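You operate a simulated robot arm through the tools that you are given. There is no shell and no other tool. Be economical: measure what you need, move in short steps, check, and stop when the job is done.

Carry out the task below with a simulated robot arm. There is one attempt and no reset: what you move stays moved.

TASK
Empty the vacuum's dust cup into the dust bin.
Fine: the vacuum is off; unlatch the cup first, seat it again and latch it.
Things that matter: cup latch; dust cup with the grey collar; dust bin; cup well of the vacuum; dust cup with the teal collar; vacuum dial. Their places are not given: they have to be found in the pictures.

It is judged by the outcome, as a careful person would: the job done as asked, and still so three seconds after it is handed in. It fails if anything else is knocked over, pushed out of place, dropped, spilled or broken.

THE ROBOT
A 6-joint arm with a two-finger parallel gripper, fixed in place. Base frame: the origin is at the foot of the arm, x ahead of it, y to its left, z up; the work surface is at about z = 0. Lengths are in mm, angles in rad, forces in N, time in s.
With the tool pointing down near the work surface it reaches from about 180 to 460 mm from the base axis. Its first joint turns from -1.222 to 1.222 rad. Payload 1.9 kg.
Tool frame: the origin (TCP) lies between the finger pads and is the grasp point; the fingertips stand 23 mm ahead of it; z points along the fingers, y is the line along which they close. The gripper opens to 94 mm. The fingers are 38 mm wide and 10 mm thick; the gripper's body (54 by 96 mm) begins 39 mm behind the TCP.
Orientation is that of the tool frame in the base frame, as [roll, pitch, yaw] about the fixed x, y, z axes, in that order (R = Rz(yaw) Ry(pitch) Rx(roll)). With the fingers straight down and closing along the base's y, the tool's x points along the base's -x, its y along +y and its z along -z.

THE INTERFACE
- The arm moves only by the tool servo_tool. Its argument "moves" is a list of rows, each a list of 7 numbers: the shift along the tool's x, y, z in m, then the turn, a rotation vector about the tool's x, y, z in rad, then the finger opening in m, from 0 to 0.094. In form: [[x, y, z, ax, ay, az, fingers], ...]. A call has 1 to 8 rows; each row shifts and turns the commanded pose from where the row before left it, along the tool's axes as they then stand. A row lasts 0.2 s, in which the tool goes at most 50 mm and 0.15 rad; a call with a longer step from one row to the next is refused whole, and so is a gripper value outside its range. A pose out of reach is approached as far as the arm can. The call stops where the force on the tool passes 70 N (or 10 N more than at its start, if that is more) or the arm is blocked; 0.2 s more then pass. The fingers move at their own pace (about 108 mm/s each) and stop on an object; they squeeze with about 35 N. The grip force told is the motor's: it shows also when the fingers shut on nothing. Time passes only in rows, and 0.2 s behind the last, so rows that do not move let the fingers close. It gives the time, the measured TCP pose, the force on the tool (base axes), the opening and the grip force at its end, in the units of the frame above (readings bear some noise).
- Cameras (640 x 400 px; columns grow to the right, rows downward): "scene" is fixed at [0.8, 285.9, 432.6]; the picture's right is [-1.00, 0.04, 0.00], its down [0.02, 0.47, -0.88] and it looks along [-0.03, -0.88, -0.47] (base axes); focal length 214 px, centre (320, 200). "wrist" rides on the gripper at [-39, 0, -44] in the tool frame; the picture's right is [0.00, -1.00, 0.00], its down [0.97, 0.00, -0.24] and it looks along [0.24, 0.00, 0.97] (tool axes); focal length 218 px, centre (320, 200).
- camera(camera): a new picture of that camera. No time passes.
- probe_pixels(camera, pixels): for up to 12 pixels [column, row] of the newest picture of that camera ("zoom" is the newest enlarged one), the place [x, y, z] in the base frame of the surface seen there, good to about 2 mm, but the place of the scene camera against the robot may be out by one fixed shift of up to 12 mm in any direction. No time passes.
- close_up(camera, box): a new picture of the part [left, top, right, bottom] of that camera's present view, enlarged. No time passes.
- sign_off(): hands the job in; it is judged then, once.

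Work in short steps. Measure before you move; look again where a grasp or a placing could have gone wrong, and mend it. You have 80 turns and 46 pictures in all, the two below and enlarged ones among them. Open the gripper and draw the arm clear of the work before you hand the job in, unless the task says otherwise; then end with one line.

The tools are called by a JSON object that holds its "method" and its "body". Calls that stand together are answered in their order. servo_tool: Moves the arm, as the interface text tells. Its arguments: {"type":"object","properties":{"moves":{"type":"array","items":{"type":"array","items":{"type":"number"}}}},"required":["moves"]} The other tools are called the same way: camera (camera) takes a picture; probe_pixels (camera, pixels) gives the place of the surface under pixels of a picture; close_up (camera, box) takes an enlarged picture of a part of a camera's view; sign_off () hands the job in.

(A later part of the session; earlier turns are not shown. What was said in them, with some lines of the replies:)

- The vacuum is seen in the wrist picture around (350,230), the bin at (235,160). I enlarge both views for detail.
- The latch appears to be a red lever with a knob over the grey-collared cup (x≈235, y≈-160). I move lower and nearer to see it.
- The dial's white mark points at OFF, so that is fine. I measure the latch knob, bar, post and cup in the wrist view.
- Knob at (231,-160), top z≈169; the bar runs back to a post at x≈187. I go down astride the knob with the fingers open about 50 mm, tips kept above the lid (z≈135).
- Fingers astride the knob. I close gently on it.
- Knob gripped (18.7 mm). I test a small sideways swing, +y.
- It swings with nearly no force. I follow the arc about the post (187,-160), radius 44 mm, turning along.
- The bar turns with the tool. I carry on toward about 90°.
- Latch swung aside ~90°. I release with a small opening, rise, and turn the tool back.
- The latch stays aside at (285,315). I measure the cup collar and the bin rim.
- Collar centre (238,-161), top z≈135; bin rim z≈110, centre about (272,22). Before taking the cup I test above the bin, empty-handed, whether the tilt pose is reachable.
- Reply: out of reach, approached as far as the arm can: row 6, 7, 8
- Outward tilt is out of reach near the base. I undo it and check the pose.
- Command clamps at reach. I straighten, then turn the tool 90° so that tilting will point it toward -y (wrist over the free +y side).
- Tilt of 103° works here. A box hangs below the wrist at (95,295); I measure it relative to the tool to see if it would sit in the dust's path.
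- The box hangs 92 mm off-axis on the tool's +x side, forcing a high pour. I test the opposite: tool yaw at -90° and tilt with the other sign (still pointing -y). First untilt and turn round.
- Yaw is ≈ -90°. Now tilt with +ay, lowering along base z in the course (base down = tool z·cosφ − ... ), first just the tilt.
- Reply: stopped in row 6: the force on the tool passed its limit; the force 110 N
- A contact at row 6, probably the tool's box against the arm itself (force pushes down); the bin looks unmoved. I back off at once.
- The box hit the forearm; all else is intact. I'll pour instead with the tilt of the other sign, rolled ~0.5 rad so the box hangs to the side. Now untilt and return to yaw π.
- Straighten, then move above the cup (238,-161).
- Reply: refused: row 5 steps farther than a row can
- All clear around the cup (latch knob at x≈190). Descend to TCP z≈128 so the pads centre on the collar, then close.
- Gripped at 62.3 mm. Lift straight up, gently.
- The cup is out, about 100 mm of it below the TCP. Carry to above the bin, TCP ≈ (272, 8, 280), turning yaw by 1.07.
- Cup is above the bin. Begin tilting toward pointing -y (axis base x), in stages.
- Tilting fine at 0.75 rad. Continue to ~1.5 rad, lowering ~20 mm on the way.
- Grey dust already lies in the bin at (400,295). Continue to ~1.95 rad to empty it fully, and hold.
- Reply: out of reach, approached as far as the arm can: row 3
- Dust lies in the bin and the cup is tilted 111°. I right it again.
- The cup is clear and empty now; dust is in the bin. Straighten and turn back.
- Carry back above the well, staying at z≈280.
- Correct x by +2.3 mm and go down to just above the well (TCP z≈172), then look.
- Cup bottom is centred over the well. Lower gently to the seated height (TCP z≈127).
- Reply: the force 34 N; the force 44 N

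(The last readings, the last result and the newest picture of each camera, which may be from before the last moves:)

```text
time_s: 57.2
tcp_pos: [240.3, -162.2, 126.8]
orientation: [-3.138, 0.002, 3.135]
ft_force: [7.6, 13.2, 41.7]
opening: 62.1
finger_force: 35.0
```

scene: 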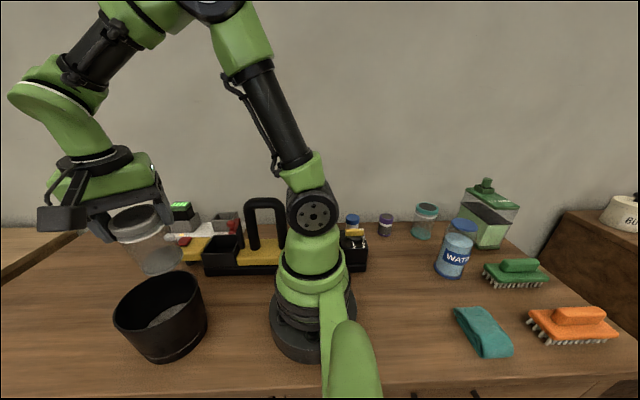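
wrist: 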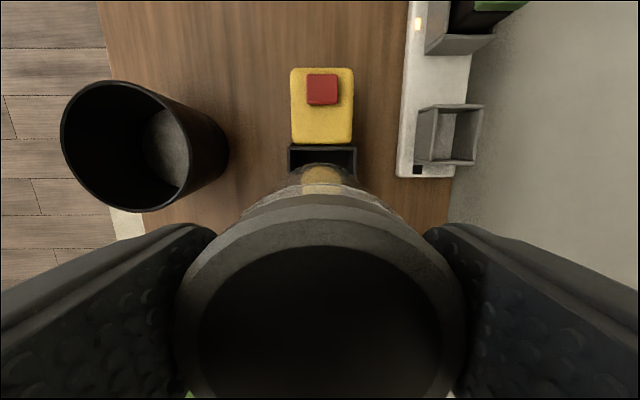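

Bottom contact reached at the seated height. Release slowly and check.

{"method": "servo_tool", "body": {"moves": [[0, 0, -0.001, 0, 0, 0, 0.064], [0, 0, 0, 0, 0, 0, 0.08], [0, 0, 0, 0, 0, 0, 0.08], [0, 0, -0.03, 0, 0, 0, 0.08], [0, 0, -0.045, 0, 0, 0, 0.08], [0, 0, -0.045, 0, 0, 0, 0.08], [-0.03, 0, -0.03, 0, 0, 0, 0.08]]}}

{"method": "camera", "body": {"camera": "wrist"}}

{"method": "close_up", "body": {"camera": "scene", "box": [160, 170, 290, 280]}}

```text
time_s: 58.8
tcp_pos: [271.0, -161.8, 278.2]
orientation: [-3.141, 0.0, 3.138]
ft_force: [0.2, 0.0, 0.7]
opening: 79.7
finger_force: 0.1
```

```text
12 pictures are left
```

wrist: 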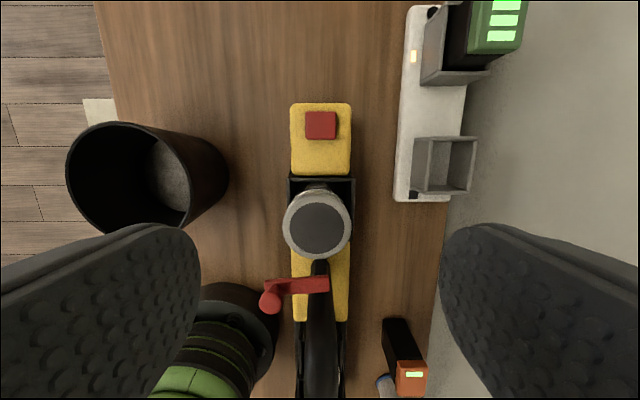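

```text
3.64 times, centred on (225, 225) of scene
```

zoom: 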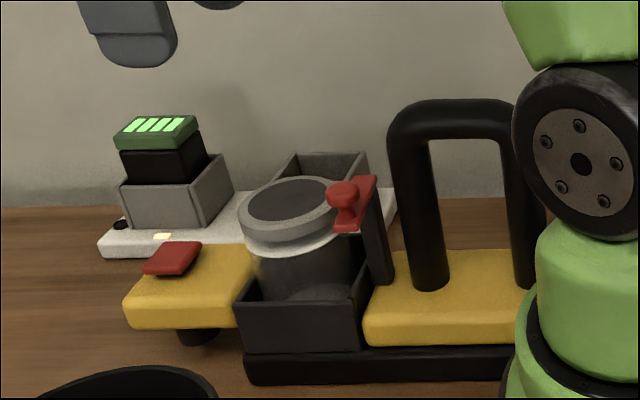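

{"method": "probe_pixels", "body": {"camera": "wrist", "pixels": [[288, 222], [348, 222], [318, 193], [318, 254], [318, 222], [318, 197], [269, 302], [312, 285], [288, 287], [300, 237], [335, 237]]}}

```text
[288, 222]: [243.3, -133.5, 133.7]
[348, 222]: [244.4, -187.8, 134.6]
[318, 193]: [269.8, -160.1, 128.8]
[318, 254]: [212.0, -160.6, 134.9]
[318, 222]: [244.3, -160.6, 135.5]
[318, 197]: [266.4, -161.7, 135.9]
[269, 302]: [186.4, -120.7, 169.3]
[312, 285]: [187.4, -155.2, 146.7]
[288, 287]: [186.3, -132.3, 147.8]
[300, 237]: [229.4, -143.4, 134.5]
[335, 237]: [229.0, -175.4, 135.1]
```

Cup sits level at z≈135, centre (240,-161), same as before. Now the latch: turn the tool to yaw≈-1.74 and go above the knob (190,-116).

{"method": "servo_tool", "body": {"moves": [[0.04, 0.023, 0, 0, 0, 0, 0.06], [0.041, 0.023, 0, 0, 0, 0, 0.04], [0, 0, 0, 0, 0, -0.14, 0.04], [0, 0, 0, 0, 0, -0.14, 0.04], [0, 0, 0, 0, 0, -0.14, 0.04], [0, 0, 0, 0, 0, -0.14, 0.04], [0, 0, 0, 0, 0, -0.14, 0.04], [0, 0, 0, 0, 0, -0.14, 0.04]]}}

{"method": "servo_tool", "body": {"moves": [[0, 0, 0, 0, 0, -0.14, 0.04], [0, 0, 0, 0, 0, -0.14, 0.04], [0, 0, 0, 0, 0, -0.14, 0.04], [0, 0, 0, 0, 0, -0.14, 0.04], [0, 0, 0.04, 0, 0, 0, 0.04], [0, 0, 0.04, 0, 0, 0, 0.04], [0, 0, 0, 0, 0, 0, 0.04]]}}

{"method": "camera", "body": {"camera": "wrist"}}

```text
time_s: 60.6
tcp_pos: [189.9, -115.6, 277.4]
orientation: [3.142, -0.001, -2.303]
ft_force: [1.1, 0.4, 0.1]
opening: 40.0
finger_force: 0.2
```

```text
time_s: 62.2
tcp_pos: [189.2, -113.2, 196.2]
orientation: [-3.141, -0.002, -1.745]
ft_force: [-0.6, 1.5, -0.2]
opening: 40.0
finger_force: 0.1
```

```text
10 pictures are left
```

wrist: 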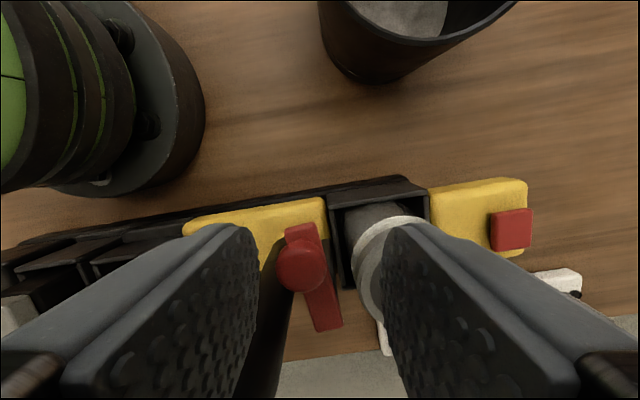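

{"method": "probe_pixels", "body": {"camera": "wrist", "pixels": [[298, 255], [280, 265], [325, 263], [300, 285], [302, 233], [325, 310]]}}

```text
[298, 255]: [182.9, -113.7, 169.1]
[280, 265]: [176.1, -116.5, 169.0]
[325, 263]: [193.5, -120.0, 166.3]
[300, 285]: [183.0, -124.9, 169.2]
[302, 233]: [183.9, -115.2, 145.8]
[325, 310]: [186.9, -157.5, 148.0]
```

Knob centre ≈ (183.5,-118). Shift there, descend to z≈166, close.

{"method": "servo_tool", "body": {"moves": [[0.004, 0.0054, 0, 0, 0, 0, 0.04], [0, 0, 0.02, 0, 0, 0, 0.04], [0, 0, 0.01, 0, 0, 0, 0.04], [0, 0, 0, 0, 0, 0, 0.02], [0, 0, 0, 0, 0, 0, 0.01], [0, 0, 0, 0, 0, 0, 0.01]]}}

```text
time_s: 63.6
tcp_pos: [184.4, -116.9, 166.8]
orientation: [-3.141, 0.0, -1.746]
ft_force: [3.3, -0.4, 1.0]
opening: 19.0
finger_force: 34.9
```

Knob gripped. Swing back along the arc (Δ≈1.64 rad) in two stages.

{"method": "servo_tool", "body": {"moves": [[-0.001, -0.0058, 0, 0, 0, 0.137, 0.01], [-0.001, -0.0058, 0, 0, 0, 0.137, 0.01], [-0.001, -0.0058, 0, 0, 0, 0.137, 0.01], [-0.001, -0.0058, 0, 0, 0, 0.137, 0.01], [-0.001, -0.0058, 0, 0, 0, 0.137, 0.01], [-0.001, -0.0058, 0, 0, 0, 0.137, 0.01]]}}

{"method": "servo_tool", "body": {"moves": [[-0.001, -0.0058, 0, 0, 0, 0.137, 0.01], [-0.001, -0.0058, 0, 0, 0, 0.137, 0.01], [-0.001, -0.0058, 0, 0, 0, 0.137, 0.01], [-0.001, -0.0058, 0, 0, 0, 0.137, 0.01]]}}

```text
time_s: 65.0
tcp_pos: [216.3, -128.7, 167.9]
orientation: [-3.141, -0.003, -2.569]
ft_force: [-1.9, -0.8, -0.6]
opening: 18.8
finger_force: 34.4
```

```text
time_s: 66.0
tcp_pos: [226.8, -149.6, 168.1]
orientation: [-3.141, 0.002, -3.115]
ft_force: [-1.2, -0.3, 0.0]
opening: 18.8
finger_force: 34.7
```

{"method": "servo_tool", "body": {"moves": [[-0.001, -0.0058, 0, 0, 0, 0.137, 0.01], [-0.0008, -0.0056, 0, 0, 0, 0.12, 0.01], [0, 0, 0, 0, 0, 0, 0.01]]}}

{"method": "close_up", "body": {"camera": "scene", "box": [160, 170, 290, 280]}}

```text
time_s: 66.8
tcp_pos: [228.7, -160.4, 169.0]
orientation: [-3.14, -0.002, 2.909]
ft_force: [1.2, -1.3, 0.2]
opening: 19.5
finger_force: 35.1
```

```text
3.64 times, centred on (225, 225) of scene
```

zoom: 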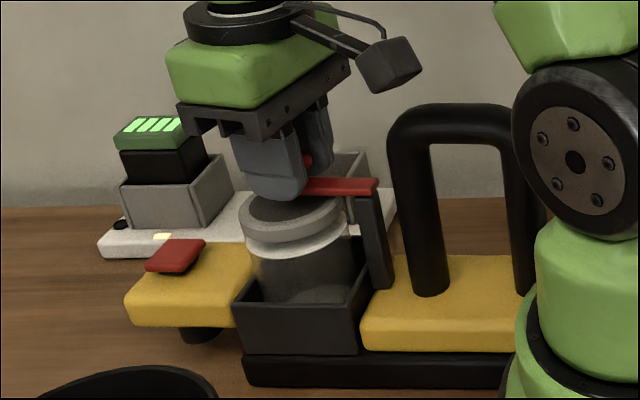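

The bar lies over the lid again. Release, rise and check its angle.

{"method": "servo_tool", "body": {"moves": [[0, 0, 0, 0, 0, 0, 0.035], [0, 0, 0, 0, 0, 0, 0.04], [0, 0, -0.04, 0, 0, 0, 0.05], [0, 0, -0.04, 0, 0, -0.12, 0.08], [-0.04, 0, -0.03, 0, 0, -0.11, 0.08]]}}

{"method": "camera", "body": {"camera": "wrist"}}

```text
time_s: 68.0
tcp_pos: [271.9, -165.2, 278.0]
orientation: [-3.14, -0.001, -3.141]
ft_force: [0.5, 0.1, -1.0]
opening: 79.8
finger_force: 0.0
```

```text
8 pictures are left
```

wrist: 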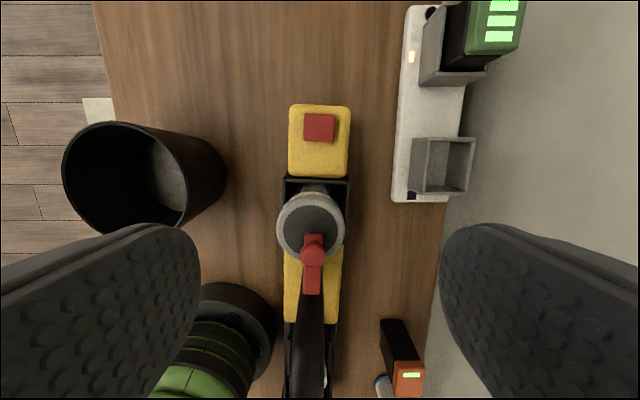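

{"method": "probe_pixels", "body": {"camera": "wrist", "pixels": [[313, 254], [313, 240], [311, 290], [304, 252], [322, 252], [312, 268], [280, 225], [341, 225], [312, 222]]}}

{"method": "close_up", "body": {"camera": "wrist", "box": [262, 170, 362, 300]}}

```text
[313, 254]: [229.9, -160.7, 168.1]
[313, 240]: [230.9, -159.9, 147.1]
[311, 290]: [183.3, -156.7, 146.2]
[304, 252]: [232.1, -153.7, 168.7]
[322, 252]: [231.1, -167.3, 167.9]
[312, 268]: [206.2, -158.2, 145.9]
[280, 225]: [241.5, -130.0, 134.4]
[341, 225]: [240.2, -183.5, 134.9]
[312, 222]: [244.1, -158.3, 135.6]
```

```text
3.08 times, centred on (312, 235) of wrist
```

zoom: 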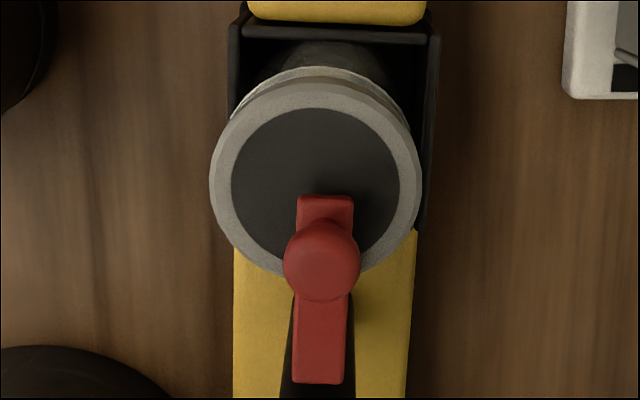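

I check the vacuum's axis against the bar's angle by probing its edges, and look at the scene.

{"method": "probe_pixels", "body": {"camera": "wrist", "pixels": [[291, 140], [347, 140], [306, 128], [333, 128], [286, 300], [338, 300], [285, 182], [347, 182], [286, 370], [335, 370]]}}

{"method": "camera", "body": {"camera": "scene"}}

```text
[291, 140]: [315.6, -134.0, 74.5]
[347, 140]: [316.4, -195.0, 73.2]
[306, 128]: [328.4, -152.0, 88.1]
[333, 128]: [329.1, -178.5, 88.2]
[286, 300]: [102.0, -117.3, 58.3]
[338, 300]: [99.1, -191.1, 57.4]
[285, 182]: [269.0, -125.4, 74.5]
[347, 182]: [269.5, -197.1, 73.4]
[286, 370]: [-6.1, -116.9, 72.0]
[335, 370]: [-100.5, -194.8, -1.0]
```

```text
6 pictures are left
```

scene: 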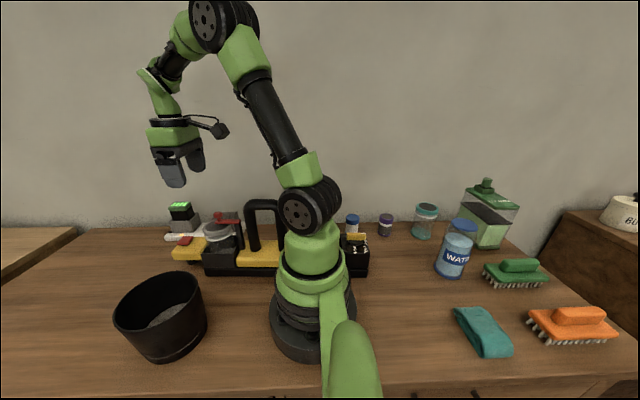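

The bar is aligned with the vacuum's own axis (which turned only ~2–3°), the cup is seated, the dust is in the bin and nothing else has moved. I draw the arm up and clear.

{"method": "servo_tool", "body": {"moves": [[0, 0.02, -0.04, 0, 0, 0, 0.094], [0, 0.02, -0.04, 0, 0, 0, 0.094], [0, 0.02, -0.03, 0, 0, 0, 0.094], [0, 0, 0, 0, 0, 0, 0.094]]}}

{"method": "close_up", "body": {"camera": "scene", "box": [110, 190, 390, 370]}}

```text
time_s: 69.0
tcp_pos: [266.1, -103.6, 389.9]
orientation: [-3.139, -0.002, 3.141]
ft_force: [-0.9, 1.4, -0.5]
opening: 93.8
finger_force: 0.0
```

```text
2.22 times, centred on (250, 280) of scene
```

zoom: 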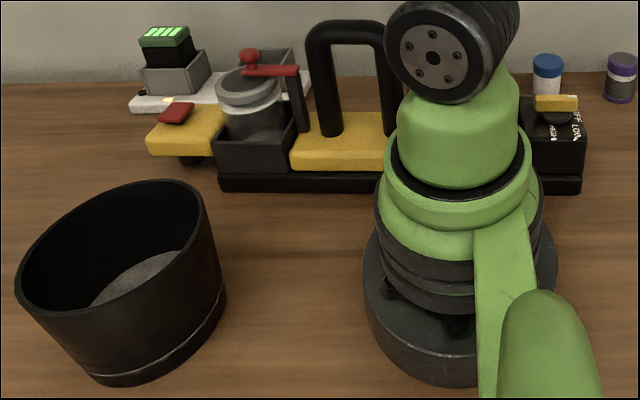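

The picture shows the cup seated and latched, the dust in the bin and the dial still at OFF, so I hand it in.

{"method": "sign_off", "body": {}}

```text
The job is handed in.
```

I emptied the grey-collared dust cup into the bin, seated it back in the vacuum and latched it; the dial stayed at OFF, and the vacuum itself ended up turned about 2–3° from where it stood.
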